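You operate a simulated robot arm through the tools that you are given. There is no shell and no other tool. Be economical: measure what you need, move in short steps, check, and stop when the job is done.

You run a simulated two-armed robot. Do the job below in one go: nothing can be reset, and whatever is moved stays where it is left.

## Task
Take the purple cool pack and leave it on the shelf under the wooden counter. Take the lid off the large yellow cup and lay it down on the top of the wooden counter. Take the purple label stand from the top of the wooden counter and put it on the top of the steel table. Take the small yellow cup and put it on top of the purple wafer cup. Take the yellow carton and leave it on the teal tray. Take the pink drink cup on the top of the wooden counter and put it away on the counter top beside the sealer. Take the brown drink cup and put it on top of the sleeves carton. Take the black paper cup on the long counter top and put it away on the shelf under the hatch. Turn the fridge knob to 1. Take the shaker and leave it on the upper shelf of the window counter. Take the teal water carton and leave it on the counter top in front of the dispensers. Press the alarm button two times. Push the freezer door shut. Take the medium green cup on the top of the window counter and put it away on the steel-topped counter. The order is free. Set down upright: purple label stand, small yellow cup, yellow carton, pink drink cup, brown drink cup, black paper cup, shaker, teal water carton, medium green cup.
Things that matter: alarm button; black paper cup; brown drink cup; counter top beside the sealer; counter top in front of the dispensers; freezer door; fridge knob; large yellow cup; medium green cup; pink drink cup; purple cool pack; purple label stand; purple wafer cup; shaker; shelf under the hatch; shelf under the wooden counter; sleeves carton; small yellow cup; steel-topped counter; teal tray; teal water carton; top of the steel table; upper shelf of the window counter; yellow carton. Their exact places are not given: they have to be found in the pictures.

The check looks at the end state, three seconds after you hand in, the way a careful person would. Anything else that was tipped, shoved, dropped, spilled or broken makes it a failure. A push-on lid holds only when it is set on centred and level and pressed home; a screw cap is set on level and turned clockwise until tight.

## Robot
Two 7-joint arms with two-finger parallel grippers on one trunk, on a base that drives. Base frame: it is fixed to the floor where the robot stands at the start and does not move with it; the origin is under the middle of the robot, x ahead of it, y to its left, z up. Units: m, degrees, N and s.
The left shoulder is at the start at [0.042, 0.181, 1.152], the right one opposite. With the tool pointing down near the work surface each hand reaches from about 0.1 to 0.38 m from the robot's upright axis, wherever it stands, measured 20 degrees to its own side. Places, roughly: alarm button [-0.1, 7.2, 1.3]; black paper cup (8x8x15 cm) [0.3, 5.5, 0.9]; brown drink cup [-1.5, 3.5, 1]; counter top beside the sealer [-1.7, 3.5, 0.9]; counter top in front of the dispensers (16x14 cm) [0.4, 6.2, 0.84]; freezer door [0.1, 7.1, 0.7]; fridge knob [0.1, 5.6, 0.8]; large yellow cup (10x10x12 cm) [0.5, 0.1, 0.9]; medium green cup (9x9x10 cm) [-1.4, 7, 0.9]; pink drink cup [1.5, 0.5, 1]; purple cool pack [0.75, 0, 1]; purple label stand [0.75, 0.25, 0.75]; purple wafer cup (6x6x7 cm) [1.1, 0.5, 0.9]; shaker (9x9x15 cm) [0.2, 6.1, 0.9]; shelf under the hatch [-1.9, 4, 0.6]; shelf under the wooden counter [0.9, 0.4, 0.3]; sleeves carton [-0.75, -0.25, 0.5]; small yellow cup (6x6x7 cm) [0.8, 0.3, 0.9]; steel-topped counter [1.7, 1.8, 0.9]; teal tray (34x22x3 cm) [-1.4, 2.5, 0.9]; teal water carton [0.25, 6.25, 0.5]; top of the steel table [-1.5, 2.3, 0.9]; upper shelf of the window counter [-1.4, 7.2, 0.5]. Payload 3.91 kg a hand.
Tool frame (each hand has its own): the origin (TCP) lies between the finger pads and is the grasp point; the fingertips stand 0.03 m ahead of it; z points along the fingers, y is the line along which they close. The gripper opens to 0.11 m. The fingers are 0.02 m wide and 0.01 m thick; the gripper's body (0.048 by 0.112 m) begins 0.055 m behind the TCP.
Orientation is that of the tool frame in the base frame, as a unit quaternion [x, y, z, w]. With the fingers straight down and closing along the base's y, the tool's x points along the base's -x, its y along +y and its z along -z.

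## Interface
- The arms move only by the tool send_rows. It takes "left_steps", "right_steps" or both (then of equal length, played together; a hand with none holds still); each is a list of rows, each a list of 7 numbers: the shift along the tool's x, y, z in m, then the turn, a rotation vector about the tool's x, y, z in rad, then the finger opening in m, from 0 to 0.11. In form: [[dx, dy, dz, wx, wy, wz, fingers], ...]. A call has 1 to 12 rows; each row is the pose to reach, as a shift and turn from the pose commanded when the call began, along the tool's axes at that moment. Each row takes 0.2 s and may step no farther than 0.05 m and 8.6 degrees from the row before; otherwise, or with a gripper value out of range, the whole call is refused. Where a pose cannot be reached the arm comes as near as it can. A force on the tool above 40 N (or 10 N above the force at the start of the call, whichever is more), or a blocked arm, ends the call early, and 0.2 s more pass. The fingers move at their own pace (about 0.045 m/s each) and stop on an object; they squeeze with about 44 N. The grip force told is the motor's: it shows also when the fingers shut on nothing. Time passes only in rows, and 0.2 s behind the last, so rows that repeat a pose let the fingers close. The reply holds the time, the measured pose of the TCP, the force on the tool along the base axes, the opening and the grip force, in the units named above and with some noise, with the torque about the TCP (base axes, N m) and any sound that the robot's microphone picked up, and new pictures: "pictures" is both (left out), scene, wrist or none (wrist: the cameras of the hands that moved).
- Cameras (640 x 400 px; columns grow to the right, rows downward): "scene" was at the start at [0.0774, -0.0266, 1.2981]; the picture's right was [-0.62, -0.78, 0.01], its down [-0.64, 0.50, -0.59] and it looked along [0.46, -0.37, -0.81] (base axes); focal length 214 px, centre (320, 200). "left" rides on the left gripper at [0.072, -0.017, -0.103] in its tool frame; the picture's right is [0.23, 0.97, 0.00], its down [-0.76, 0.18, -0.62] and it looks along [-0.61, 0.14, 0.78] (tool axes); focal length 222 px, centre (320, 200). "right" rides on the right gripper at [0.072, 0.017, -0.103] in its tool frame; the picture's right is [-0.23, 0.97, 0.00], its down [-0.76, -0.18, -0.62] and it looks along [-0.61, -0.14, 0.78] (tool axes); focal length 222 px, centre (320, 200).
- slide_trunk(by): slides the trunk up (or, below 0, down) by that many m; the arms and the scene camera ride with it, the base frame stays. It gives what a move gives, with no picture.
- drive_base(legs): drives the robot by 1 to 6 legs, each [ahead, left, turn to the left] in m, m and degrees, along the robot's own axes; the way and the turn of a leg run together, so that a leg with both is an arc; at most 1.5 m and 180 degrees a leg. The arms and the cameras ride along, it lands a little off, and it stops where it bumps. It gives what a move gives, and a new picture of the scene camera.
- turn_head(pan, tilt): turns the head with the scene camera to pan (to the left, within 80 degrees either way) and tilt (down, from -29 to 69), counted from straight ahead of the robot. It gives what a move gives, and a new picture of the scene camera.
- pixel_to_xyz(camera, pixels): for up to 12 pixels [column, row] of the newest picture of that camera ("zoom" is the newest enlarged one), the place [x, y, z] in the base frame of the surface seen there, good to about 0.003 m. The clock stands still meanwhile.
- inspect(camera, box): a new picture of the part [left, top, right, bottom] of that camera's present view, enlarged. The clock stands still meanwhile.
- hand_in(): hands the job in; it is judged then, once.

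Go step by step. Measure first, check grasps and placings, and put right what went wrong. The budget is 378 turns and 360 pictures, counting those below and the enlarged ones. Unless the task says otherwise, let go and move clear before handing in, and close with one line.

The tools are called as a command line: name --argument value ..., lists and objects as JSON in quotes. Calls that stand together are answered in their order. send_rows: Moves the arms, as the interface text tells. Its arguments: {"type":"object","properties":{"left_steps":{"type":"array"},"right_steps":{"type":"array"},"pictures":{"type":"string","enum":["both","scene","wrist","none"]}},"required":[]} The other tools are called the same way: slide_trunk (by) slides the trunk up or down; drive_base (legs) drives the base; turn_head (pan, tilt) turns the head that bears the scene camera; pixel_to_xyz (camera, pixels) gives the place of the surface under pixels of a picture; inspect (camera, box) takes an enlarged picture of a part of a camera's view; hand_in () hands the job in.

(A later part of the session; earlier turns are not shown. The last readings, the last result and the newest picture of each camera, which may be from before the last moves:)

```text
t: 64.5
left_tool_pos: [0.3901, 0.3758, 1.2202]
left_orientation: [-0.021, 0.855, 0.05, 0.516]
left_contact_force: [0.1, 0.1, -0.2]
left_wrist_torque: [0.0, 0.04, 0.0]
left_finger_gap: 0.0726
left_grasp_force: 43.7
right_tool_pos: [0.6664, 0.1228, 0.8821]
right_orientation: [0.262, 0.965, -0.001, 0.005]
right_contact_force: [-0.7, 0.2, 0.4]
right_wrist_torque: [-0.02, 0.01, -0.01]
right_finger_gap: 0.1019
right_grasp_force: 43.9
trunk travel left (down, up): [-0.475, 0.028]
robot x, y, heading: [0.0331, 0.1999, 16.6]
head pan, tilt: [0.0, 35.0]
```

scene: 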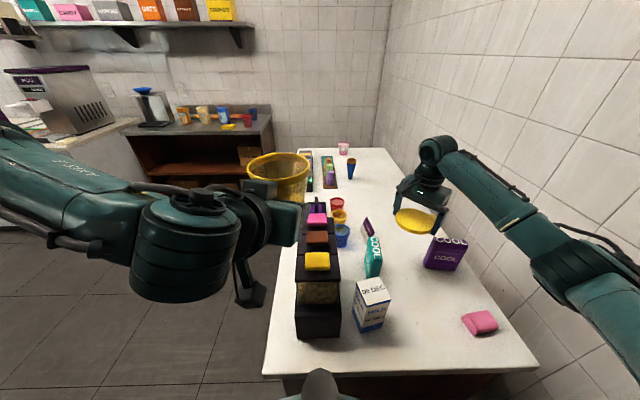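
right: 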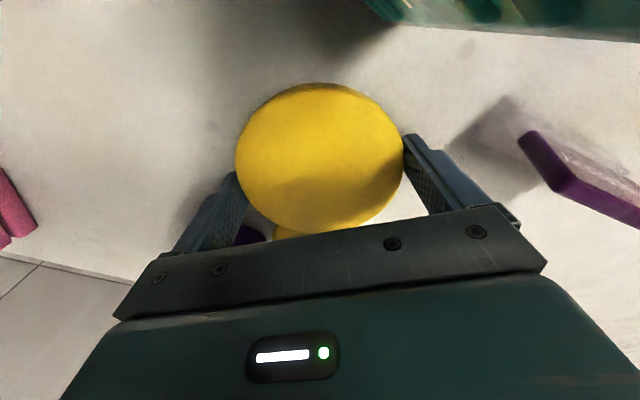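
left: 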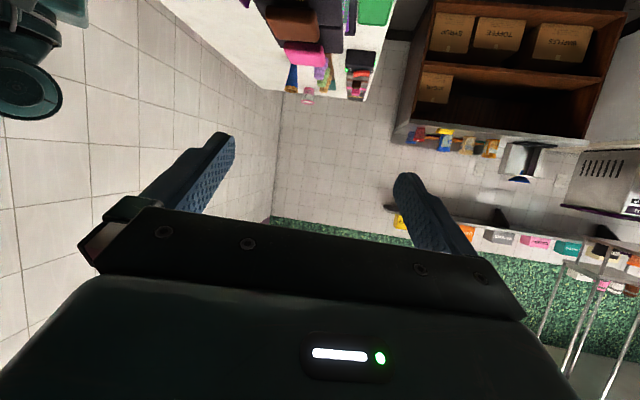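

Just above. Touch down 4 mm, open and rise.

send_rows --right_steps '[[0, 0, 0.003, 0, 0, 0, 0.08], [0, 0, 0.003, 0, 0, 0, 0.11], [0, 0, 0.003, 0, 0, 0, 0.11], [0, 0, 0.003, 0, 0, 0, 0.11], [0, 0, -0.03, 0, 0, 0, 0.11], [0, 0, -0.08, 0, 0, 0, 0.11], [0, 0, -0.13, 0, 0, 0, 0.11], [0, 0, -0.18, 0, 0, 0, 0.11]]'

```text
t: 66.3
left_tool_pos: [0.3902, 0.3753, 1.2191]
left_orientation: [-0.021, 0.855, 0.05, 0.516]
left_contact_force: [-0.2, -0.4, -0.6]
left_wrist_torque: [-0.02, 0.01, 0.01]
left_finger_gap: 0.0723
left_grasp_force: 43.4
right_tool_pos: [0.6632, 0.1204, 1.0643]
right_orientation: [0.261, 0.965, -0.001, 0.006]
right_contact_force: [-0.9, 0.2, 0.2]
right_wrist_torque: [0.01, -0.02, -0.02]
right_finger_gap: 0.1099
right_grasp_force: 0.0
trunk travel left (down, up): [-0.475, 0.028]
robot x, y, heading: [0.033, 0.1998, 16.9]
head pan, tilt: [0.0, 35.0]
```

scene: 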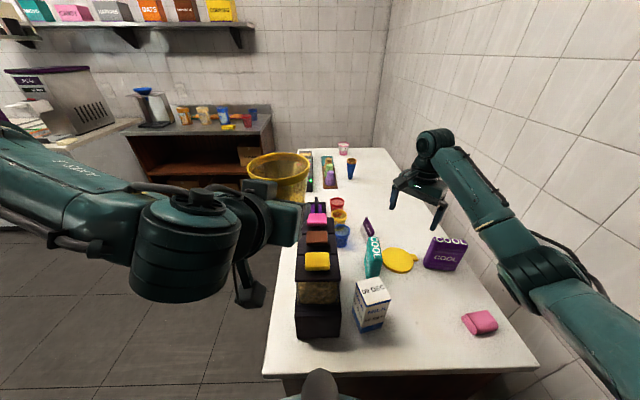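
right: 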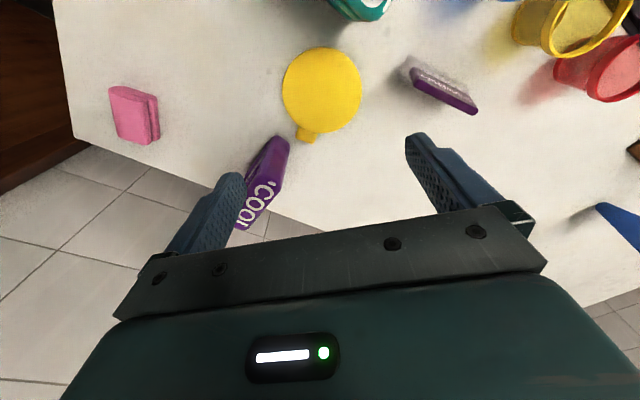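

Lid lies flat. Next the cup: measure its rim to grasp it from above with the right hand.

inspect --camera "scene" --box '[230, 130, 330, 220]'

pixel_to_xyz --camera "scene" --pixels '[[247, 167], [309, 164], [280, 152], [278, 177], [262, 175], [298, 173], [262, 154], [300, 154]]'

```text
4.44 times, centred on (280, 175) of scene
```

zoom: 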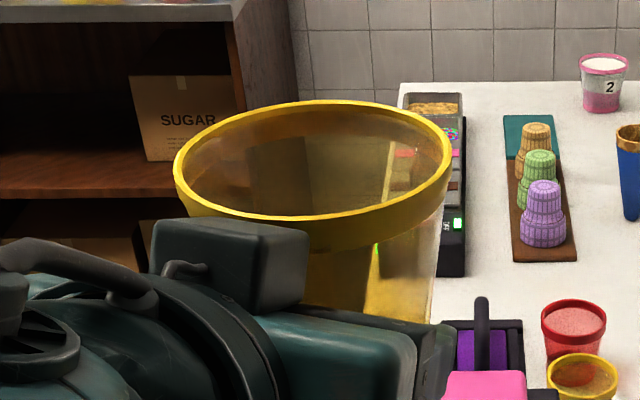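

```text
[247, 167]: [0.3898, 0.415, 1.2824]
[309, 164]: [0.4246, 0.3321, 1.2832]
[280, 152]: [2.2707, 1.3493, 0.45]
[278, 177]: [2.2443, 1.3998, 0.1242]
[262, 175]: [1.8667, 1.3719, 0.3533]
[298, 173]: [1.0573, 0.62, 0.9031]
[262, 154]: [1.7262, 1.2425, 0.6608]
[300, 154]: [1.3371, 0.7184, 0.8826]
```

Rim centre ≈(0.407,0.3735), z≈1.283, Ø≈0.09. Bring the right hand above it.

send_rows --right_steps '[[0, 0, -0.048, 0, 0, 0, 0.11], [0.01, 0.003, -0.095, 0, 0, 0, 0.11], [0.03, 0.008, -0.14, 0, 0, 0, 0.11], [0.06, 0.016, -0.178, 0, 0, 0, 0.11], [0.09, 0.024, -0.215, 0, 0, 0, 0.11], [0.125, 0.032, -0.248, 0, 0, 0, 0.11], [0.16, 0.042, -0.28, 0, 0, 0, 0.11], [0.2, 0.052, -0.305, 0, 0, 0, 0.11], [0.245, 0.064, -0.315, 0, 0, 0, 0.11], [0.292, 0.076, -0.315, 0, 0, 0, 0.11], [0.335, 0.087, -0.315, 0, 0, 0, 0.11], [0.3485, 0.0903, -0.305, 0, 0, 0, 0.11]]'

inspect --camera "right" --box '[180, 60, 460, 260]'

```text
t: 68.9
left_tool_pos: [0.39, 0.3752, 1.2175]
left_orientation: [-0.021, 0.855, 0.049, 0.516]
left_contact_force: [-0.4, -0.4, 0.1]
left_wrist_torque: [-0.01, 0.05, 0.02]
left_finger_gap: 0.0725
left_grasp_force: 44.1
right_tool_pos: [0.408, 0.3784, 1.3636]
right_orientation: [0.261, 0.965, 0.0, 0.005]
right_contact_force: [-0.2, 0.0, 0.0]
right_wrist_torque: [0.02, -0.04, 0.0]
right_finger_gap: 0.1101
right_grasp_force: 0.1
trunk travel left (down, up): [-0.475, 0.028]
robot x, y, heading: [0.0368, 0.1957, 16.7]
head pan, tilt: [0.0, 35.0]
```

scene: 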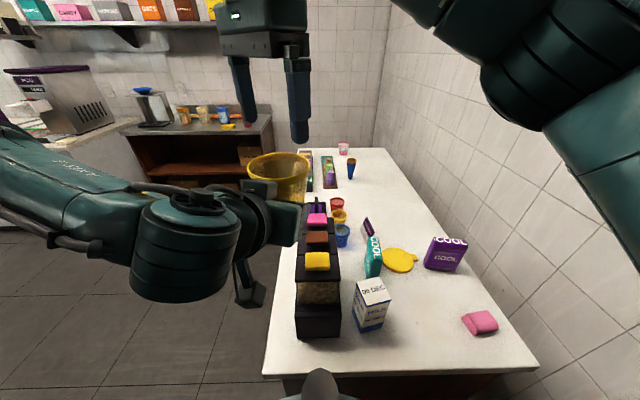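
right: 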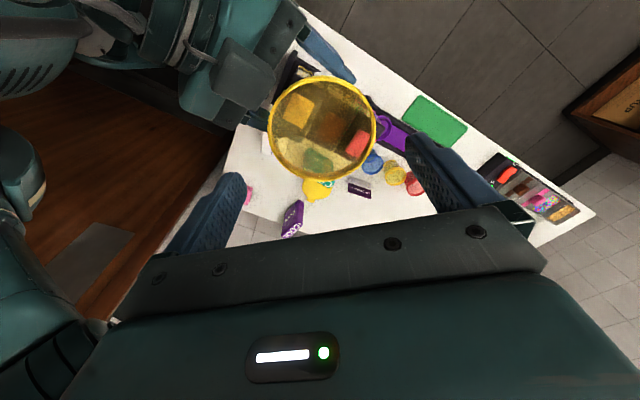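

```text
2.00 times, centred on (320, 160) of right
```

zoom: 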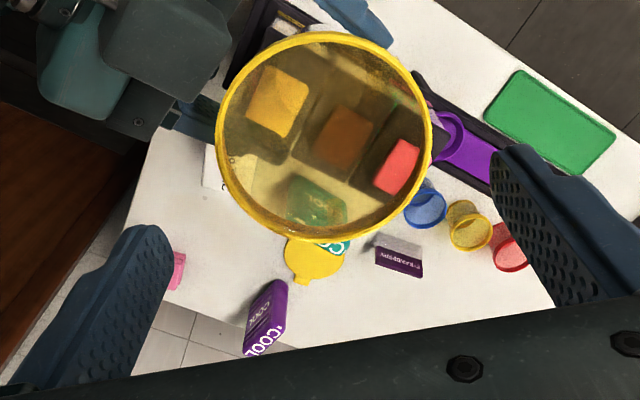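

Centre offset is about +7 mm x_tool, +2 mm y_tool. Correct, descend around the rim.

send_rows --right_steps '[[0.007, 0.002, 0.0, 0, 0, 0, 0.11], [0.007, 0.002, 0.04, 0, 0, 0, 0.11], [0.007, 0.002, 0.065, 0, 0, 0, 0.11], [0.007, 0.002, 0.079, 0, 0, 0, 0.11]]' --pictures "wrist"

```text
t: 69.9
left_tool_pos: [0.3903, 0.3758, 1.2192]
left_orientation: [-0.02, 0.855, 0.049, 0.516]
left_contact_force: [-0.2, -0.1, -1.4]
left_wrist_torque: [-0.02, -0.01, 0.0]
left_finger_gap: 0.072
left_grasp_force: 44.0
right_tool_pos: [0.4037, 0.3829, 1.285]
right_orientation: [0.261, 0.965, 0.0, 0.005]
right_contact_force: [0.8, 0.3, 0.2]
right_wrist_torque: [-0.01, 0.02, 0.01]
right_finger_gap: 0.1101
right_grasp_force: 0.0
trunk travel left (down, up): [-0.475, 0.028]
robot x, y, heading: [0.0359, 0.2018, 16.6]
head pan, tilt: [0.0, 35.0]
```

right: 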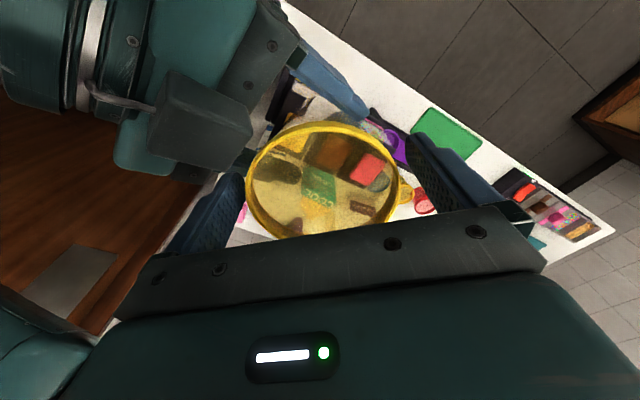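

Well centred. Close the right fingers on the rim.

send_rows --right_steps '[[0, 0, 0, 0, 0, 0, 0.07], [0, 0, 0, 0, 0, 0, 0.07], [0, 0, 0, 0, 0, 0, 0.07], [0, 0, 0, 0, 0, 0, 0.07]]' --pictures "none"

```text
t: 70.9
left_tool_pos: [0.3897, 0.3765, 1.2187]
left_orientation: [-0.022, 0.855, 0.05, 0.517]
left_contact_force: [4.4, 7.9, 0.7]
left_wrist_torque: [-0.43, 0.18, 0.17]
left_finger_gap: 0.0722
left_grasp_force: 44.0
right_tool_pos: [0.4018, 0.3835, 1.2845]
right_orientation: [0.262, 0.965, -0.001, 0.006]
right_contact_force: [-4.7, -7.9, 0.2]
right_wrist_torque: [-0.16, 0.1, -0.1]
right_finger_gap: 0.0891
right_grasp_force: 44.0
trunk travel left (down, up): [-0.475, 0.028]
robot x, y, heading: [0.0361, 0.1969, 16.6]
head pan, tilt: [0.0, 35.0]
```

Rim held (0.089). Open the left fingers, then draw the cup forward out of them.

send_rows --left_steps '[[0, 0, 0, 0, 0, 0, 0.11], [0, 0, 0, 0, 0, 0, 0.11], [0, 0, 0, 0, 0, 0, 0.11], [0, 0, 0, 0, 0, 0, 0.11], [0, 0, 0, 0, 0, 0, 0.11], [0, 0, 0, 0, 0, 0, 0.11], [0, 0, 0, 0, 0, 0, 0.11], [0, 0, 0, 0, 0, 0, 0.11]]' --right_steps '[[0, 0, 0, 0, 0, 0, 0.07], [0, 0, 0, 0, 0, 0, 0.07], [0, 0, 0, 0, 0, 0, 0.07], [-0.016, 0.012, 0, 0, 0, 0, 0.07], [-0.04, 0.03, 0, 0, 0, 0, 0.07], [-0.064, 0.048, 0, 0, 0, 0, 0.07], [-0.09, 0.068, 0, 0, 0, 0, 0.07], [-0.12, 0.08, 0, 0, 0, 0, 0.07]]'

```text
t: 72.7
left_tool_pos: [0.3907, 0.376, 1.2202]
left_orientation: [-0.021, 0.855, 0.049, 0.516]
left_contact_force: [0.1, 0.5, 0.1]
left_wrist_torque: [-0.01, 0.02, -0.01]
left_finger_gap: 0.1099
left_grasp_force: 0.0
right_tool_pos: [0.5458, 0.3924, 1.2832]
right_orientation: [0.26, 0.965, -0.001, 0.006]
right_contact_force: [0.2, -0.2, 0.0]
right_wrist_torque: [0.03, 0.02, 0.0]
right_finger_gap: 0.0888
right_grasp_force: 43.8
trunk travel left (down, up): [-0.475, 0.028]
robot x, y, heading: [0.0345, 0.1977, 16.8]
head pan, tilt: [0.0, 35.0]
```

scene: 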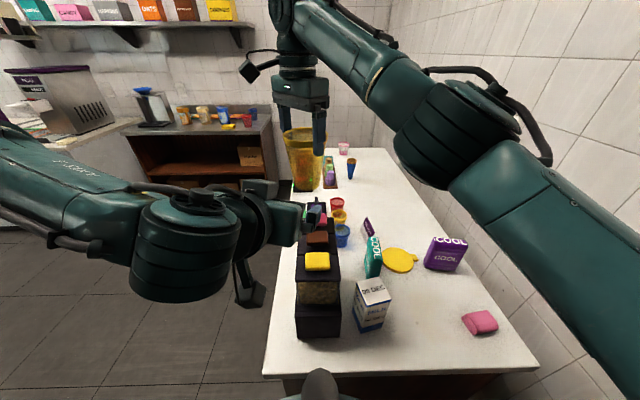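
right: 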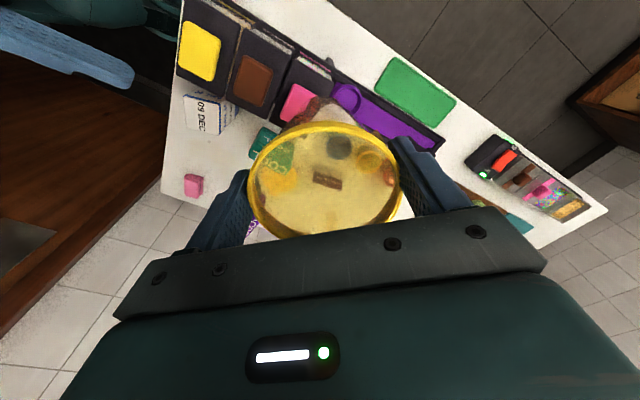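
left: 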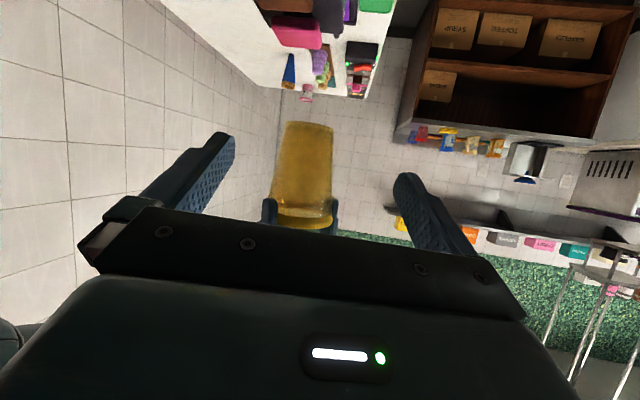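

Cup is upright in the right hand. Carry it back over its original place (0.532,0.058) and go down to just above the counter.

send_rows --right_steps '[[-0.022, -0.042, 0, 0, 0, 0, 0.07], [-0.044, -0.084, 0, 0, 0, 0, 0.07], [-0.066, -0.126, 0, 0, 0, 0, 0.07], [-0.088, -0.168, 0, 0, 0, 0, 0.07], [-0.11, -0.21, 0, 0, 0, 0, 0.07], [-0.133, -0.252, 0.01, 0, 0, 0, 0.07], [-0.15, -0.285, 0.04, 0, 0, 0, 0.07], [-0.156, -0.296, 0.085, 0, 0, 0, 0.07], [-0.156, -0.296, 0.133, 0, 0, 0, 0.07], [-0.156, -0.296, 0.181, 0, 0, 0, 0.07], [-0.156, -0.296, 0.229, 0, 0, 0, 0.07], [-0.156, -0.296, 0.27, 0, 0, 0, 0.07]]' --pictures "scene"

```text
t: 75.3
left_tool_pos: [0.3905, 0.3752, 1.2191]
left_orientation: [-0.021, 0.855, 0.049, 0.516]
left_contact_force: [0.1, 1.1, 0.1]
left_wrist_torque: [-0.02, -0.01, 0.02]
left_finger_gap: 0.1102
left_grasp_force: 0.0
right_tool_pos: [0.5357, 0.0562, 1.0142]
right_orientation: [0.261, 0.965, 0.001, 0.005]
right_contact_force: [0.8, 0.1, 0.0]
right_wrist_torque: [0.01, 0.04, 0.0]
right_finger_gap: 0.089
right_grasp_force: 43.8
trunk travel left (down, up): [-0.475, 0.028]
robot x, y, heading: [0.0382, 0.1997, 16.7]
head pan, tilt: [0.0, 35.0]
```

scene: 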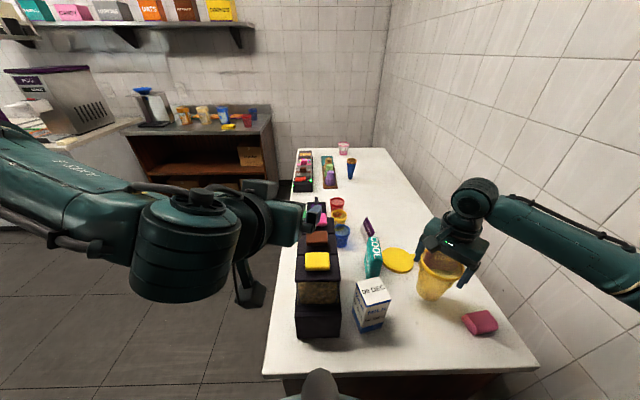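

Cup at its place in the air. Lower slowly to contact.

send_rows --right_steps '[[0, 0, 0.02, 0, 0, 0, 0.07], [0, 0, 0.034, 0, 0, 0, 0.07], [0, 0, 0.038, 0, 0, 0, 0.07], [0, 0, 0.042, 0, 0, 0, 0.07], [0, 0, 0.045, 0, 0, 0, 0.07]]' --pictures "none"

inspect --camera "scene" --box '[390, 210, 510, 320]'

```text
t: 76.5
left_tool_pos: [0.3899, 0.3756, 1.219]
left_orientation: [-0.021, 0.855, 0.049, 0.517]
left_contact_force: [-0.5, 0.1, 0.5]
left_wrist_torque: [0.02, 0.01, 0.01]
left_finger_gap: 0.11
left_grasp_force: 0.1
right_tool_pos: [0.5348, 0.056, 0.9716]
right_orientation: [0.262, 0.965, 0.0, 0.004]
right_contact_force: [-1.2, 0.6, 0.2]
right_wrist_torque: [0.02, 0.04, 0.0]
right_finger_gap: 0.0886
right_grasp_force: 44.1
trunk travel left (down, up): [-0.475, 0.028]
robot x, y, heading: [0.0319, 0.1973, 16.8]
head pan, tilt: [0.0, 35.0]
```

```text
3.64 times, centred on (450, 265) of scene
```

zoom: 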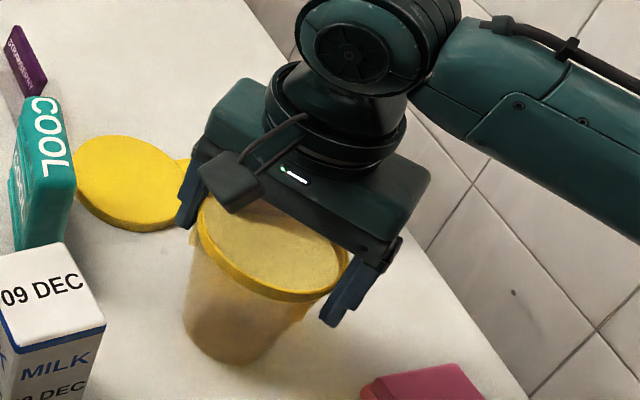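

send_rows --right_steps '[[0, 0, 0.003, 0, 0, 0, 0.07], [0, 0, 0.006, 0, 0, 0, 0.07], [0, 0, 0.009, 0, 0, 0, 0.07], [0, 0, 0.009, 0, 0, 0, 0.07]]' --pictures "none"

```text
t: 77.5
left_tool_pos: [0.387, 0.3776, 1.22]
left_orientation: [-0.022, 0.854, 0.049, 0.518]
left_contact_force: [0.6, 0.3, 0.3]
left_wrist_torque: [0.01, 0.0, 0.0]
left_finger_gap: 0.1099
left_grasp_force: 0.1
right_tool_pos: [0.5346, 0.0575, 0.9666]
right_orientation: [0.261, 0.965, 0.001, 0.009]
right_contact_force: [-0.6, 0.9, 32.3]
right_wrist_torque: [-0.19, -0.33, 0.13]
right_finger_gap: 0.0887
right_grasp_force: 44.3
trunk travel left (down, up): [-0.475, 0.028]
robot x, y, heading: [0.0321, 0.2017, 16.9]
head pan, tilt: [0.0, 35.0]
```

Firm contact at z 0.967. Open, and rise, keeping the fingers clear.

send_rows --right_steps '[[0, 0, -0.005, 0, 0, 0, 0.07], [0, 0, -0.005, 0, 0, 0, 0.11], [0, 0, -0.005, 0, 0, 0, 0.11], [0, 0, -0.005, 0, 0, 0, 0.11], [0, 0, -0.03, 0, 0, 0, 0.11], [0, 0, -0.07, 0, 0, 0, 0.11], [0, 0, -0.11, 0, 0, 0, 0.11]]'

```text
t: 79.1
left_tool_pos: [0.3904, 0.3761, 1.2188]
left_orientation: [-0.022, 0.855, 0.05, 0.516]
left_contact_force: [-0.6, 0.8, 1.0]
left_wrist_torque: [0.0, 0.01, 0.01]
left_finger_gap: 0.1097
left_grasp_force: 0.1
right_tool_pos: [0.5343, 0.0558, 1.0723]
right_orientation: [0.261, 0.965, -0.001, 0.005]
right_contact_force: [0.0, 0.1, 0.4]
right_wrist_torque: [0.0, 0.0, -0.01]
right_finger_gap: 0.11
right_grasp_force: 0.0
trunk travel left (down, up): [-0.475, 0.028]
robot x, y, heading: [0.0335, 0.1978, 16.6]
head pan, tilt: [0.0, 35.0]
```

scene: 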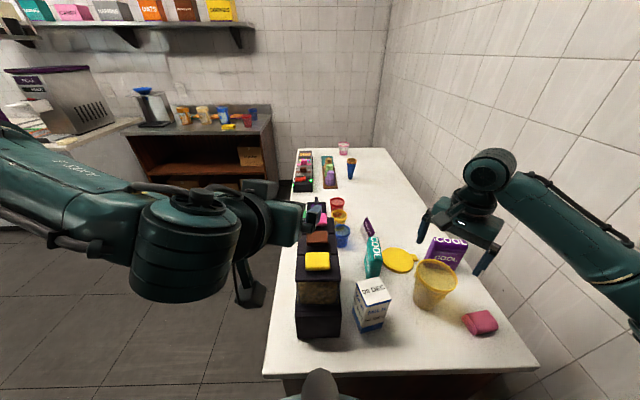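
right: 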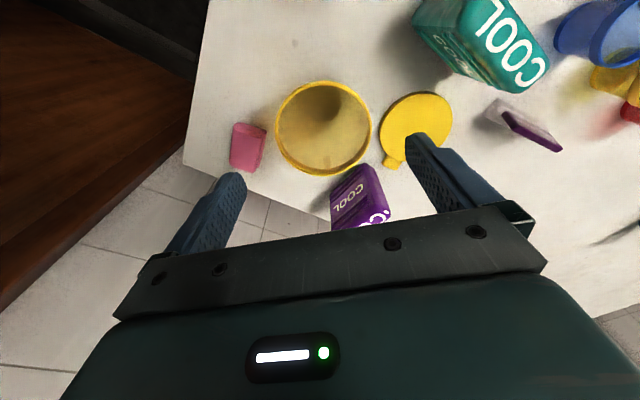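

Cup stands again. Now the purple pack: move over it, turning the fingers to its width.

send_rows --right_steps '[[-0.026, 0.004, 0.0, 0, 0, -0.11, 0.11], [-0.052, 0.009, 0.0, 0, 0, -0.22, 0.11], [-0.078, 0.013, 0.01, 0, 0, -0.33, 0.11], [-0.104, 0.017, 0.02, 0, 0, -0.44, 0.11], [-0.131, 0.021, 0.03, 0, 0, -0.55, 0.11], [-0.158, 0.026, 0.04, 0, 0, -0.663, 0.11], [-0.158, 0.026, 0.04, 0, 0, -0.663, 0.11]]' --pictures "wrist"

```text
t: 80.7
left_tool_pos: [0.3896, 0.3753, 1.2202]
left_orientation: [-0.02, 0.855, 0.049, 0.516]
left_contact_force: [-0.4, -0.1, 0.0]
left_wrist_torque: [0.03, 0.02, 0.0]
left_finger_gap: 0.1102
left_grasp_force: 0.0
right_tool_pos: [0.6839, -0.0016, 1.0356]
right_orientation: [-0.068, 0.998, -0.001, 0.005]
right_contact_force: [0.1, 0.0, 0.0]
right_wrist_torque: [-0.02, 0.02, 0.0]
right_finger_gap: 0.1099
right_grasp_force: 0.0
trunk travel left (down, up): [-0.475, 0.028]
robot x, y, heading: [0.034, 0.1974, 16.8]
head pan, tilt: [0.0, 35.0]
```

right: 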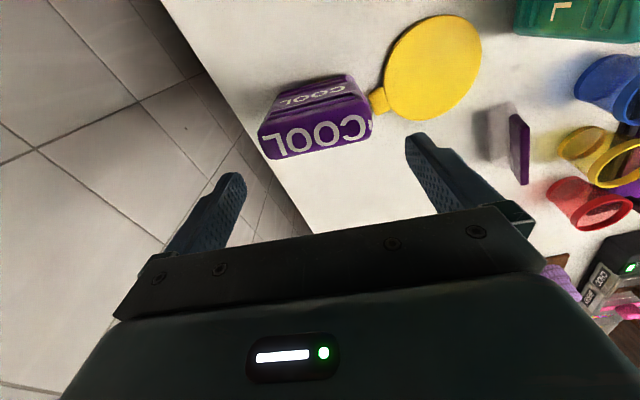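

Aligned (pack centre at ≈(316,138), expected (320,142)). Descend, grip, and lift.

send_rows --right_steps '[[0, -0.002, 0.04, 0, 0, 0, 0.11], [0, -0.002, 0.08, 0, 0, 0, 0.11], [0, -0.002, 0.095, 0, 0, 0, 0.11], [0, -0.002, 0.095, 0, 0, 0, 0.07], [0, -0.002, 0.095, 0, 0, 0, 0.07], [0, -0.002, 0.095, 0, 0, 0, 0.07], [0, -0.002, 0.06, 0, 0, 0, 0.07], [0, -0.002, 0.02, 0, 0, 0, 0.07], [0, -0.002, -0.03, 0, 0, 0, 0.07], [0, -0.002, -0.08, 0, 0, 0, 0.07]]'

```text
t: 82.9
left_tool_pos: [0.3893, 0.3749, 1.2195]
left_orientation: [-0.021, 0.855, 0.049, 0.516]
left_contact_force: [-0.4, -0.1, -0.3]
left_wrist_torque: [0.03, -0.02, 0.02]
left_finger_gap: 0.1098
left_grasp_force: 0.0
right_tool_pos: [0.6822, -0.0023, 1.1105]
right_orientation: [-0.067, 0.998, -0.002, 0.004]
right_contact_force: [0.1, 0.9, -3.9]
right_wrist_torque: [0.03, -0.01, -0.04]
right_finger_gap: 0.0949
right_grasp_force: 43.9
trunk travel left (down, up): [-0.475, 0.028]
robot x, y, heading: [0.0327, 0.1959, 16.8]
head pan, tilt: [0.0, 35.0]
```

scene: 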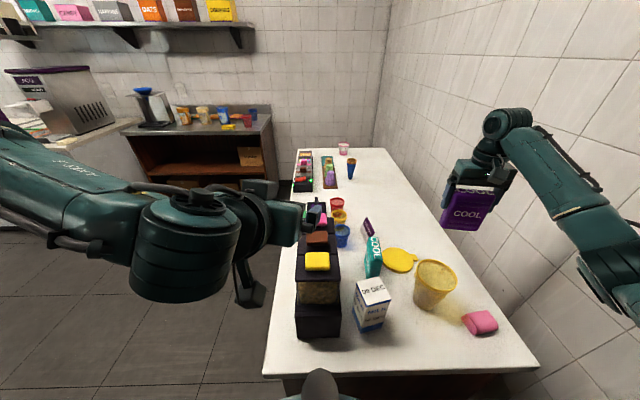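
right: 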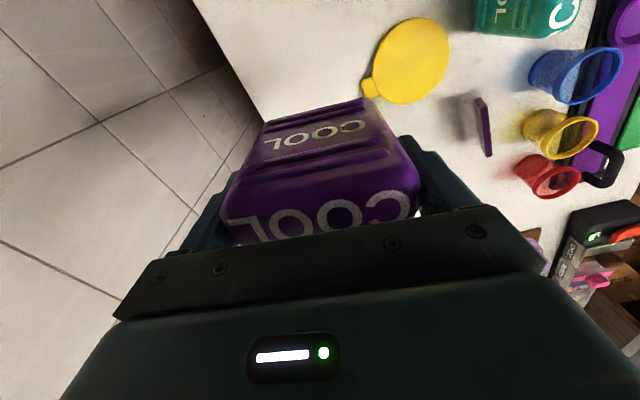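

Pack held (gap 0.095). Retract the right hand high and close to the body, and un-pitch the left hand to its side.

send_rows --right_steps '[[0, 0, -0.04, 0, 0, 0, 0.07], [0.0, 0.0, -0.08, 0, 0, 0, 0.07], [0.02, 0.015, -0.11, 0, 0, 0, 0.07], [0.05, 0.038, -0.14, 0, 0, 0, 0.07], [0.085, 0.065, -0.15, 0, 0, 0, 0.07], [0.12, 0.092, -0.15, 0, 0, 0, 0.07], [0.155, 0.119, -0.15, 0, 0, 0, 0.07], [0.19, 0.146, -0.15, 0, 0, 0, 0.07], [0.22, 0.17, -0.15, 0, 0, 0, 0.07], [0.248, 0.191, -0.15, 0, 0, 0, 0.07]]' --left_steps '[[-0.005, 0.036, -0.011, 0, 0.11, 0, 0.11], [-0.011, 0.072, -0.021, 0, 0.22, 0, 0.11], [-0.016, 0.109, -0.032, 0, 0.33, 0, 0.11], [-0.022, 0.145, -0.043, 0, 0.44, 0, 0.11], [-0.027, 0.182, -0.054, 0, 0.55, 0, 0.11], [-0.032, 0.218, -0.064, 0, 0.66, 0, 0.11], [-0.038, 0.255, -0.075, 0, 0.77, 0, 0.11], [-0.043, 0.291, -0.086, 0, 0.88, 0, 0.11], [-0.049, 0.328, -0.096, 0, 0.99, 0, 0.11], [-0.054, 0.364, -0.107, 0, 1.09, 0, 0.11]]' --pictures "scene"

```text
t: 85.1
left_tool_pos: [0.2892, 0.7277, 1.338]
left_orientation: [-0.043, 0.999, 0.03, -0.003]
left_contact_force: [0.7, 0.2, 1.0]
left_wrist_torque: [-0.05, -0.03, 0.0]
left_finger_gap: 0.1101
left_grasp_force: 0.1
right_tool_pos: [0.4067, 0.1554, 1.2604]
right_orientation: [-0.067, 0.998, -0.002, 0.005]
right_contact_force: [-0.8, 0.7, -3.7]
right_wrist_torque: [0.01, -0.01, 0.0]
right_finger_gap: 0.0947
right_grasp_force: 43.8
trunk travel left (down, up): [-0.475, 0.028]
robot x, y, heading: [0.0339, 0.1996, 16.6]
head pan, tilt: [0.0, 35.0]
```

scene: 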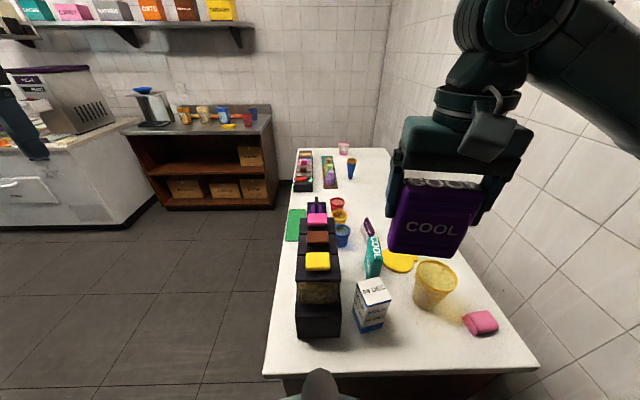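

Both hands are tucked. Drive round to the counter's long open side, ending facing it.

drive_base --legs '[[-0.15, 0, 0], [0, 0.5, 0], [1.0, 0, 0], [0, 0, -90]]'

turn_head --pan 0 --tilt 50

```text
t: 97.6
left_tool_pos: [1.229, 0.6717, 1.3385]
left_orientation: [0.672, 0.74, 0.023, 0.021]
left_contact_force: [0.0, -0.1, 0.7]
left_wrist_torque: [0.01, 0.02, 0.02]
left_finger_gap: 0.1102
left_grasp_force: 0.0
right_tool_pos: [0.6601, 0.547, 1.26]
right_orientation: [0.654, 0.756, -0.004, 0.003]
right_contact_force: [-0.2, 1.0, -4.4]
right_wrist_torque: [0.0, -0.01, 0.0]
right_finger_gap: 0.095
right_grasp_force: 43.6
trunk travel left (down, up): [-0.475, 0.028]
robot x, y, heading: [0.6976, 0.9221, -72.8]
head pan, tilt: [0.0, 35.0]
```

scene: 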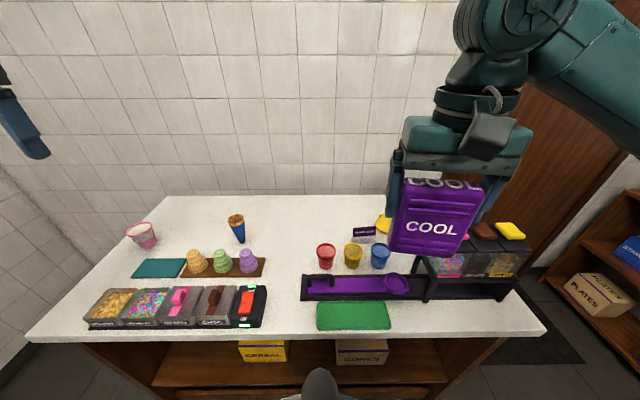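

```text
t: 98.4
left_tool_pos: [1.2298, 0.6727, 1.3402]
left_orientation: [0.672, 0.74, 0.024, 0.02]
left_contact_force: [0.1, 0.3, -0.5]
left_wrist_torque: [-0.01, -0.04, -0.01]
left_finger_gap: 0.1097
left_grasp_force: 0.2
right_tool_pos: [0.6609, 0.5482, 1.2607]
right_orientation: [0.654, 0.756, -0.005, 0.002]
right_contact_force: [0.3, -0.1, -3.6]
right_wrist_torque: [-0.03, 0.03, 0.05]
right_finger_gap: 0.0948
right_grasp_force: 44.0
trunk travel left (down, up): [-0.475, 0.028]
robot x, y, heading: [0.6988, 0.9203, -72.7]
head pan, tilt: [0.0, 50.0]
```

scene: 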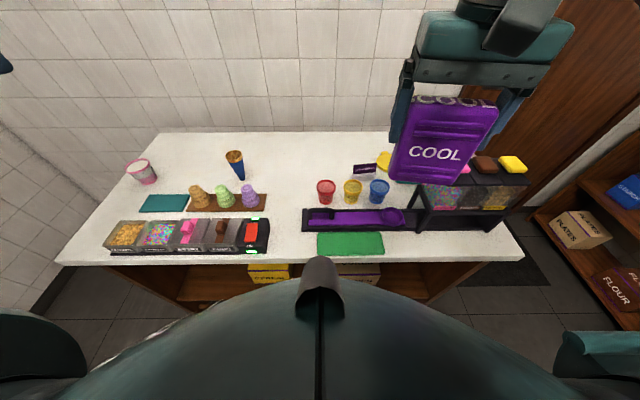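

The yellow CEREAL carton sits on the shelf under the counter. Back off and lower the trunk to look into the shelf.

drive_base --legs '[[-0.35, 0, 0]]'

slide_trunk --by -0.4

turn_head --pan 0 --tilt 30

```text
t: 100.6
left_tool_pos: [1.1265, 1.0044, 1.3397]
left_orientation: [0.672, 0.74, 0.024, 0.02]
left_contact_force: [-0.3, 0.2, 0.3]
left_wrist_torque: [0.01, 0.0, -0.01]
left_finger_gap: 0.1101
left_grasp_force: 0.1
right_tool_pos: [0.5558, 0.8796, 1.2604]
right_orientation: [0.654, 0.757, -0.005, 0.003]
right_contact_force: [0.5, -0.2, -3.7]
right_wrist_torque: [-0.06, -0.01, 0.03]
right_finger_gap: 0.0948
right_grasp_force: 43.7
trunk travel left (down, up): [-0.475, 0.028]
robot x, y, heading: [0.5974, 1.2526, -72.7]
head pan, tilt: [0.0, 50.0]
```

scene: 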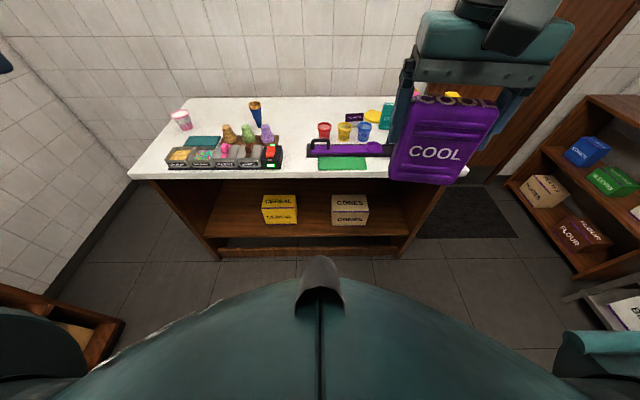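

```text
t: 104.5
left_tool_pos: [1.1251, 1.005, 0.9398]
left_orientation: [0.671, 0.74, 0.024, 0.021]
left_contact_force: [1.3, 0.9, 0.9]
left_wrist_torque: [0.0, -0.03, 0.02]
left_finger_gap: 0.1099
left_grasp_force: 0.1
right_tool_pos: [0.5566, 0.8789, 0.8607]
right_orientation: [0.654, 0.756, -0.004, 0.003]
right_contact_force: [0.3, 0.0, -3.6]
right_wrist_torque: [-0.07, -0.04, -0.01]
right_finger_gap: 0.0948
right_grasp_force: 44.3
trunk travel left (down, up): [-0.075, 0.428]
robot x, y, heading: [0.5986, 1.2588, -72.9]
head pan, tilt: [0.0, 50.0]
```

```text
t: 105.3
left_tool_pos: [1.1254, 1.0045, 0.9389]
left_orientation: [0.671, 0.74, 0.023, 0.021]
left_contact_force: [0.6, -0.4, -0.9]
left_wrist_torque: [0.01, 0.04, -0.02]
left_finger_gap: 0.1099
left_grasp_force: 0.0
right_tool_pos: [0.556, 0.8786, 0.8605]
right_orientation: [0.654, 0.756, -0.005, 0.003]
right_contact_force: [0.9, 0.1, -2.2]
right_wrist_torque: [-0.02, -0.04, 0.01]
right_finger_gap: 0.0947
right_grasp_force: 43.8
trunk travel left (down, up): [-0.075, 0.428]
robot x, y, heading: [0.596, 1.2554, -72.4]
head pan, tilt: [0.0, 30.0]
```

scene: 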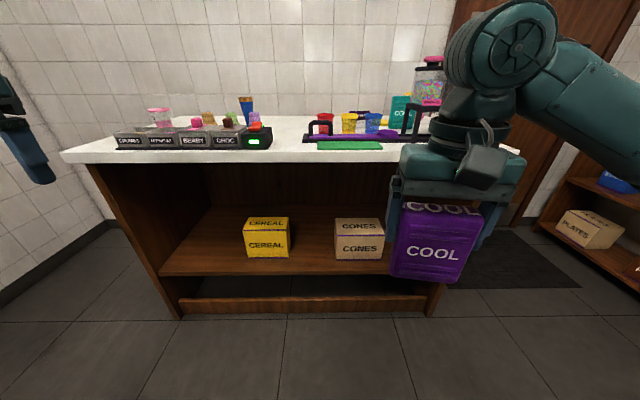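

Measure the shelf board and cartons.

pixel_to_xyz --camera "scene" --pixels '[[310, 265], [310, 235], [265, 219], [246, 226], [289, 223], [246, 256], [289, 257], [267, 224], [334, 230], [335, 258], [200, 270], [310, 160]]'

inspect --camera "scene" --box '[150, 150, 450, 320]'

```text
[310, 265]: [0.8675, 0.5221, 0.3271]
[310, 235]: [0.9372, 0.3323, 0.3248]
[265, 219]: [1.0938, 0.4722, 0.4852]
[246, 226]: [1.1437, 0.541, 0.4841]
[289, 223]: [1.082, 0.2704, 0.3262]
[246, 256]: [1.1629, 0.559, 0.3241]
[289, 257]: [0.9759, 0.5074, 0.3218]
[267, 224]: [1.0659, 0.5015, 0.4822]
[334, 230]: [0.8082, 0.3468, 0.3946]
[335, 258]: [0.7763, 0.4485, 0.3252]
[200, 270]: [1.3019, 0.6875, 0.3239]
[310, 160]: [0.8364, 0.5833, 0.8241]
```

```text
2.13 times, centred on (300, 235) of scene
```

zoom: 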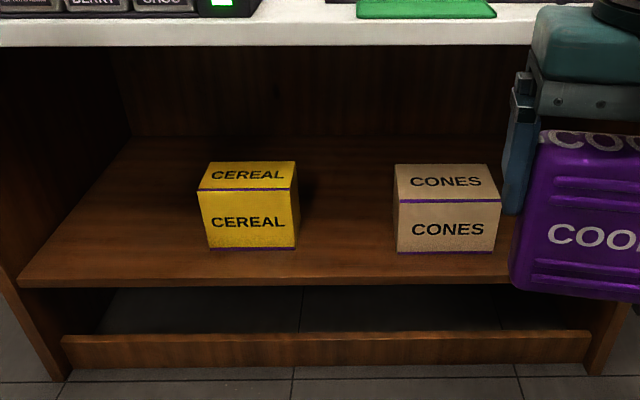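

Shelf board is z=0.325 with free gap u≈0.89–1.07 between the cartons. Lower trunk fully, lower the right hand (pack) to shelf height and park the left hand low at the side.

slide_trunk --by -0.07

send_rows --right_steps '[[0, 0, 0.033, 0, 0, 0, 0.07], [0, 0, 0.066, 0, 0, 0, 0.07], [0, 0, 0.1, 0, 0, 0, 0.07], [0, 0, 0.134, 0, 0, 0, 0.07], [0, 0, 0.168, 0, 0, 0, 0.07], [0, 0, 0.202, 0, 0, 0, 0.07], [0, 0, 0.236, 0, 0, 0, 0.07], [0, 0, 0.27, 0, 0, 0, 0.07], [0, 0, 0.3, 0, 0, 0, 0.07], [0, 0, 0.33, 0, 0, 0, 0.07]]' --left_steps '[[0.028, 0, 0.032, 0, 0, 0, 0.11], [0.056, 0, 0.064, 0, 0, 0, 0.11], [0.084, 0, 0.096, 0, 0, 0, 0.11], [0.112, 0, 0.128, 0, 0, 0, 0.11], [0.14, 0, 0.16, 0, 0, 0, 0.11], [0.168, 0, 0.192, 0, 0, 0, 0.11], [0.196, 0, 0.224, 0, 0, 0, 0.11], [0.224, 0, 0.256, 0, 0, 0, 0.11], [0.252, 0, 0.288, 0, 0, 0, 0.11], [0.28, 0, 0.32, 0, 0, 0, 0.11]]' --pictures "scene"

```text
t: 106.4
left_tool_pos: [1.1259, 1.0051, 0.8685]
left_orientation: [0.671, 0.74, 0.024, 0.021]
left_contact_force: [0.2, 0.2, 0.1]
left_wrist_torque: [0.0, 0.01, -0.03]
left_finger_gap: 0.1099
left_grasp_force: 0.2
right_tool_pos: [0.5576, 0.8804, 0.7906]
right_orientation: [0.655, 0.756, -0.005, 0.003]
right_contact_force: [0.0, -0.8, -3.3]
right_wrist_torque: [-0.02, -0.01, 0.04]
right_finger_gap: 0.0948
right_grasp_force: 44.5
trunk travel left (down, up): [-0.005, 0.498]
robot x, y, heading: [0.596, 1.2582, -73.0]
head pan, tilt: [0.0, 30.0]
```

```text
t: 108.6
left_tool_pos: [1.1192, 1.2864, 0.5522]
left_orientation: [0.672, 0.74, 0.024, 0.021]
left_contact_force: [0.3, -0.6, 0.8]
left_wrist_torque: [-0.03, 0.0, 0.01]
left_finger_gap: 0.11
left_grasp_force: 0.1
right_tool_pos: [0.5535, 0.8756, 0.4616]
right_orientation: [0.654, 0.756, -0.006, 0.003]
right_contact_force: [0.4, 0.8, -3.8]
right_wrist_torque: [-0.02, 0.0, -0.01]
right_finger_gap: 0.0948
right_grasp_force: 44.2
trunk travel left (down, up): [-0.005, 0.498]
robot x, y, heading: [0.5949, 1.2554, -72.6]
head pan, tilt: [0.0, 30.0]
```

scene: 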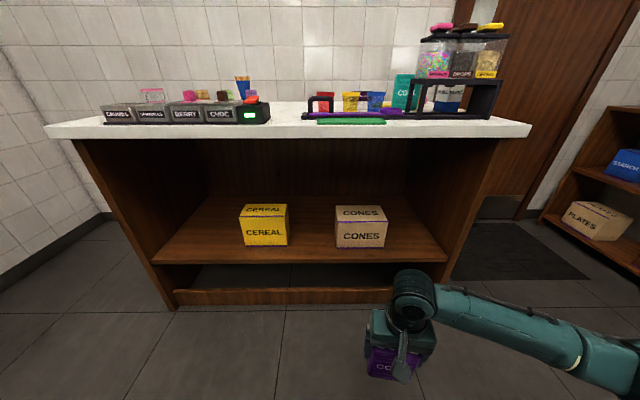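

Measure the carton corners in this better view.

pixel_to_xyz --camera "scene" --pixels '[[286, 240], [246, 240], [241, 210], [285, 210], [247, 206], [284, 206], [338, 240], [382, 240], [312, 262], [312, 250], [238, 205]]'

```text
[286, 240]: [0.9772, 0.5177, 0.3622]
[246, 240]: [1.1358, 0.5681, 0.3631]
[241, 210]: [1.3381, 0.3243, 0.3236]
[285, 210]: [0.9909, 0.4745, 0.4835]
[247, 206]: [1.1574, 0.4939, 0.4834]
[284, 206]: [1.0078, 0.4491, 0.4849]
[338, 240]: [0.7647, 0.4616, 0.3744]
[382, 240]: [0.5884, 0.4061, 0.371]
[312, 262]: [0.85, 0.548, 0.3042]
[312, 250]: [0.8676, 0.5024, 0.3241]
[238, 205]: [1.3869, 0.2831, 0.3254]
```

Gap is u≈0.88–1.085. Drive in so the pack goes above the free shelf spot (u≈0.975).

drive_base --legs '[[0, 0.19, -0.4], [0.42, 0, 0]]'

```text
t: 112.3
left_tool_pos: [1.4225, 0.9303, 0.5525]
left_orientation: [0.675, 0.737, 0.024, 0.021]
left_contact_force: [-0.2, -0.1, -0.4]
left_wrist_torque: [0.01, -0.01, 0.0]
left_finger_gap: 0.1103
left_grasp_force: 0.0
right_tool_pos: [0.8525, 0.5264, 0.4642]
right_orientation: [0.657, 0.754, -0.005, 0.003]
right_contact_force: [0.2, 0.1, -3.3]
right_wrist_torque: [0.03, 0.0, 0.01]
right_finger_gap: 0.0945
right_grasp_force: 44.4
trunk travel left (down, up): [-0.005, 0.498]
robot x, y, heading: [0.8997, 0.9077, -72.9]
head pan, tilt: [0.0, 30.0]
```

scene: 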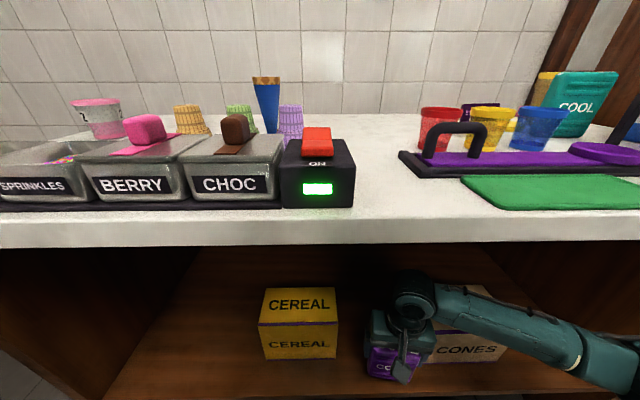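

Now extend 6 cm forward and lower the pack onto the shelf.

send_rows --right_steps '[[-0.03, 0.005, 0, 0, 0, 0, 0.07], [-0.059, 0.0095, 0, 0, 0, 0, 0.07], [-0.059, 0.0095, 0.03, 0, 0, 0, 0.07], [-0.059, 0.0095, 0.042, 0, 0, 0, 0.07], [-0.059, 0.0095, 0.048, 0, 0, 0, 0.07], [-0.059, 0.0095, 0.052, 0, 0, 0, 0.07]]' --pictures "wrist"

```text
t: 113.7
left_tool_pos: [1.4229, 0.9315, 0.5517]
left_orientation: [0.675, 0.737, 0.023, 0.021]
left_contact_force: [-0.2, -0.5, 0.1]
left_wrist_torque: [-0.05, -0.01, 0.0]
left_finger_gap: 0.1099
left_grasp_force: 0.0
right_tool_pos: [0.8708, 0.4681, 0.4122]
right_orientation: [0.657, 0.754, -0.005, 0.005]
right_contact_force: [-3.8, 2.4, 11.3]
right_wrist_torque: [0.64, -0.35, 0.22]
right_finger_gap: 0.0947
right_grasp_force: 44.0
trunk travel left (down, up): [-0.005, 0.498]
robot x, y, heading: [0.8997, 0.9063, -73.2]
head pan, tilt: [0.0, 30.0]
```

right: 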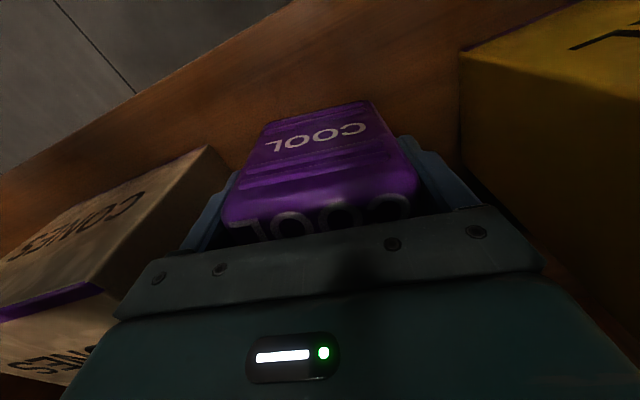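

Contact reached. Open, rise clear, withdraw.

send_rows --right_steps '[[0, 0, -0.002, 0, 0, 0, 0.11], [0, 0, -0.002, 0, 0, 0, 0.11], [0, 0, -0.002, 0, 0, 0, 0.11], [0, 0, -0.03, 0, 0, 0, 0.11], [0, 0, -0.06, 0, 0, 0, 0.11], [0, 0, -0.085, 0, 0, 0, 0.11], [0.04, 0, -0.085, 0, 0, 0, 0.11], [0.08, 0, -0.085, 0, 0, 0, 0.11], [0.12, -0.01, -0.085, 0, 0, 0, 0.11]]'

```text
t: 115.7
left_tool_pos: [1.4217, 0.9322, 0.5504]
left_orientation: [0.675, 0.737, 0.023, 0.02]
left_contact_force: [0.0, 0.7, -0.4]
left_wrist_torque: [0.0, 0.01, 0.02]
left_finger_gap: 0.11
left_grasp_force: 0.0
right_tool_pos: [0.8423, 0.5862, 0.4962]
right_orientation: [0.657, 0.754, -0.004, 0.002]
right_contact_force: [0.3, 0.3, 0.2]
right_wrist_torque: [-0.02, -0.01, -0.01]
right_finger_gap: 0.1097
right_grasp_force: 0.1
trunk travel left (down, up): [-0.005, 0.498]
robot x, y, heading: [0.8996, 0.9068, -73.0]
head pan, tilt: [0.0, 30.0]
```

scene: 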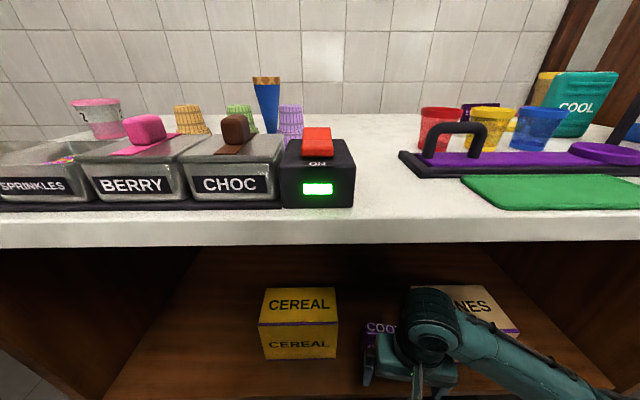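
right: 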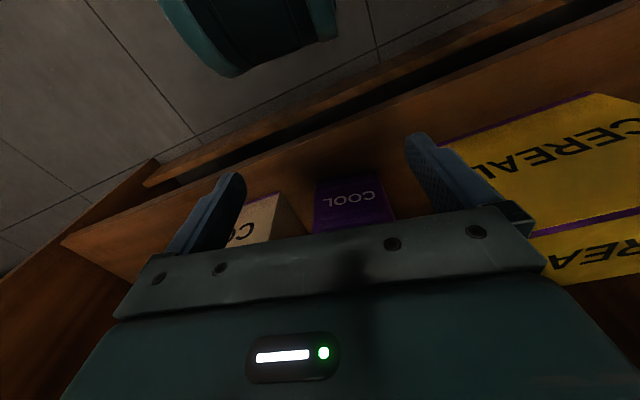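

Pack stands on the shelf. Measure the cereal carton's top face for the depth grasp.

inspect --camera "scene" --box '[240, 270, 360, 380]'

pixel_to_xyz --camera "scene" --pixels '[[267, 290], [334, 290], [262, 322], [335, 320], [300, 290], [300, 319], [300, 340], [264, 345], [336, 345]]'

```text
3.64 times, centred on (300, 325) of scene
```

zoom: 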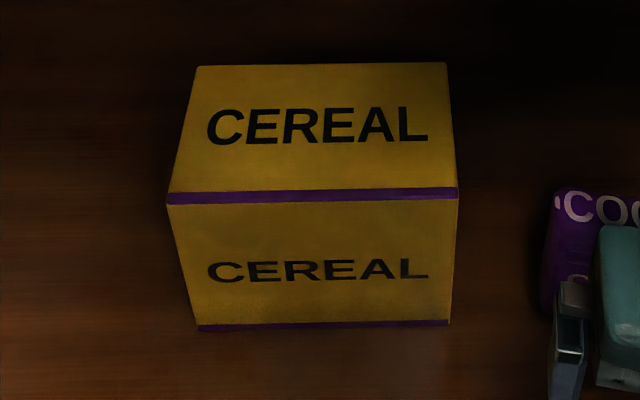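

```text
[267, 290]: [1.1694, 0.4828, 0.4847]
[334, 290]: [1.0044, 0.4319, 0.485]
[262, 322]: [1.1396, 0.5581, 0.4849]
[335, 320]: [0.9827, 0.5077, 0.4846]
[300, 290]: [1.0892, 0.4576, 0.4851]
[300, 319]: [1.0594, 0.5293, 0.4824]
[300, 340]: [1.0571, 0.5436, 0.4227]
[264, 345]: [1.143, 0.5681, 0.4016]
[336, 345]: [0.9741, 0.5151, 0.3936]
```

Carton: depth ≈0.097 (v 0.114–0.211), centre (u 1.171,v 0.1625), top 0.485. Check the counter-top underside height before entering with a tool-down hand.

pixel_to_xyz --camera "scene" --pixels '[[330, 214], [330, 240], [330, 244], [330, 252], [100, 240], [100, 245], [160, 300], [100, 350]]'

drive_base --legs '[[-0.28, 0, 0]]'

```text
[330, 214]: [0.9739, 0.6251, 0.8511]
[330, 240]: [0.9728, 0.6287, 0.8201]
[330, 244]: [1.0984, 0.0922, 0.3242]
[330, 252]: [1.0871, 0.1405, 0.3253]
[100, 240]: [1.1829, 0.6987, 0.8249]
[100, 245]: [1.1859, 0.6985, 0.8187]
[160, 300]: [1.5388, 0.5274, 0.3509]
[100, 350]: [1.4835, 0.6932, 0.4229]
```

```text
t: 117.7
left_tool_pos: [1.3429, 1.193, 0.5517]
left_orientation: [0.675, 0.737, 0.024, 0.02]
left_contact_force: [0.0, -0.7, 1.4]
left_wrist_torque: [-0.01, -0.01, 0.04]
left_finger_gap: 0.1099
left_grasp_force: 0.0
right_tool_pos: [0.765, 0.8467, 0.4959]
right_orientation: [0.658, 0.753, -0.005, 0.002]
right_contact_force: [0.1, 0.2, -0.3]
right_wrist_torque: [-0.05, 0.02, 0.0]
right_finger_gap: 0.1095
right_grasp_force: 0.0
trunk travel left (down, up): [-0.005, 0.498]
robot x, y, heading: [0.8189, 1.1677, -73.0]
head pan, tilt: [0.0, 30.0]
```

scene: 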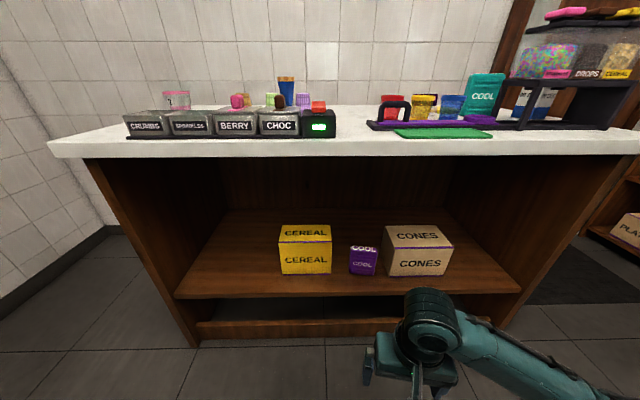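

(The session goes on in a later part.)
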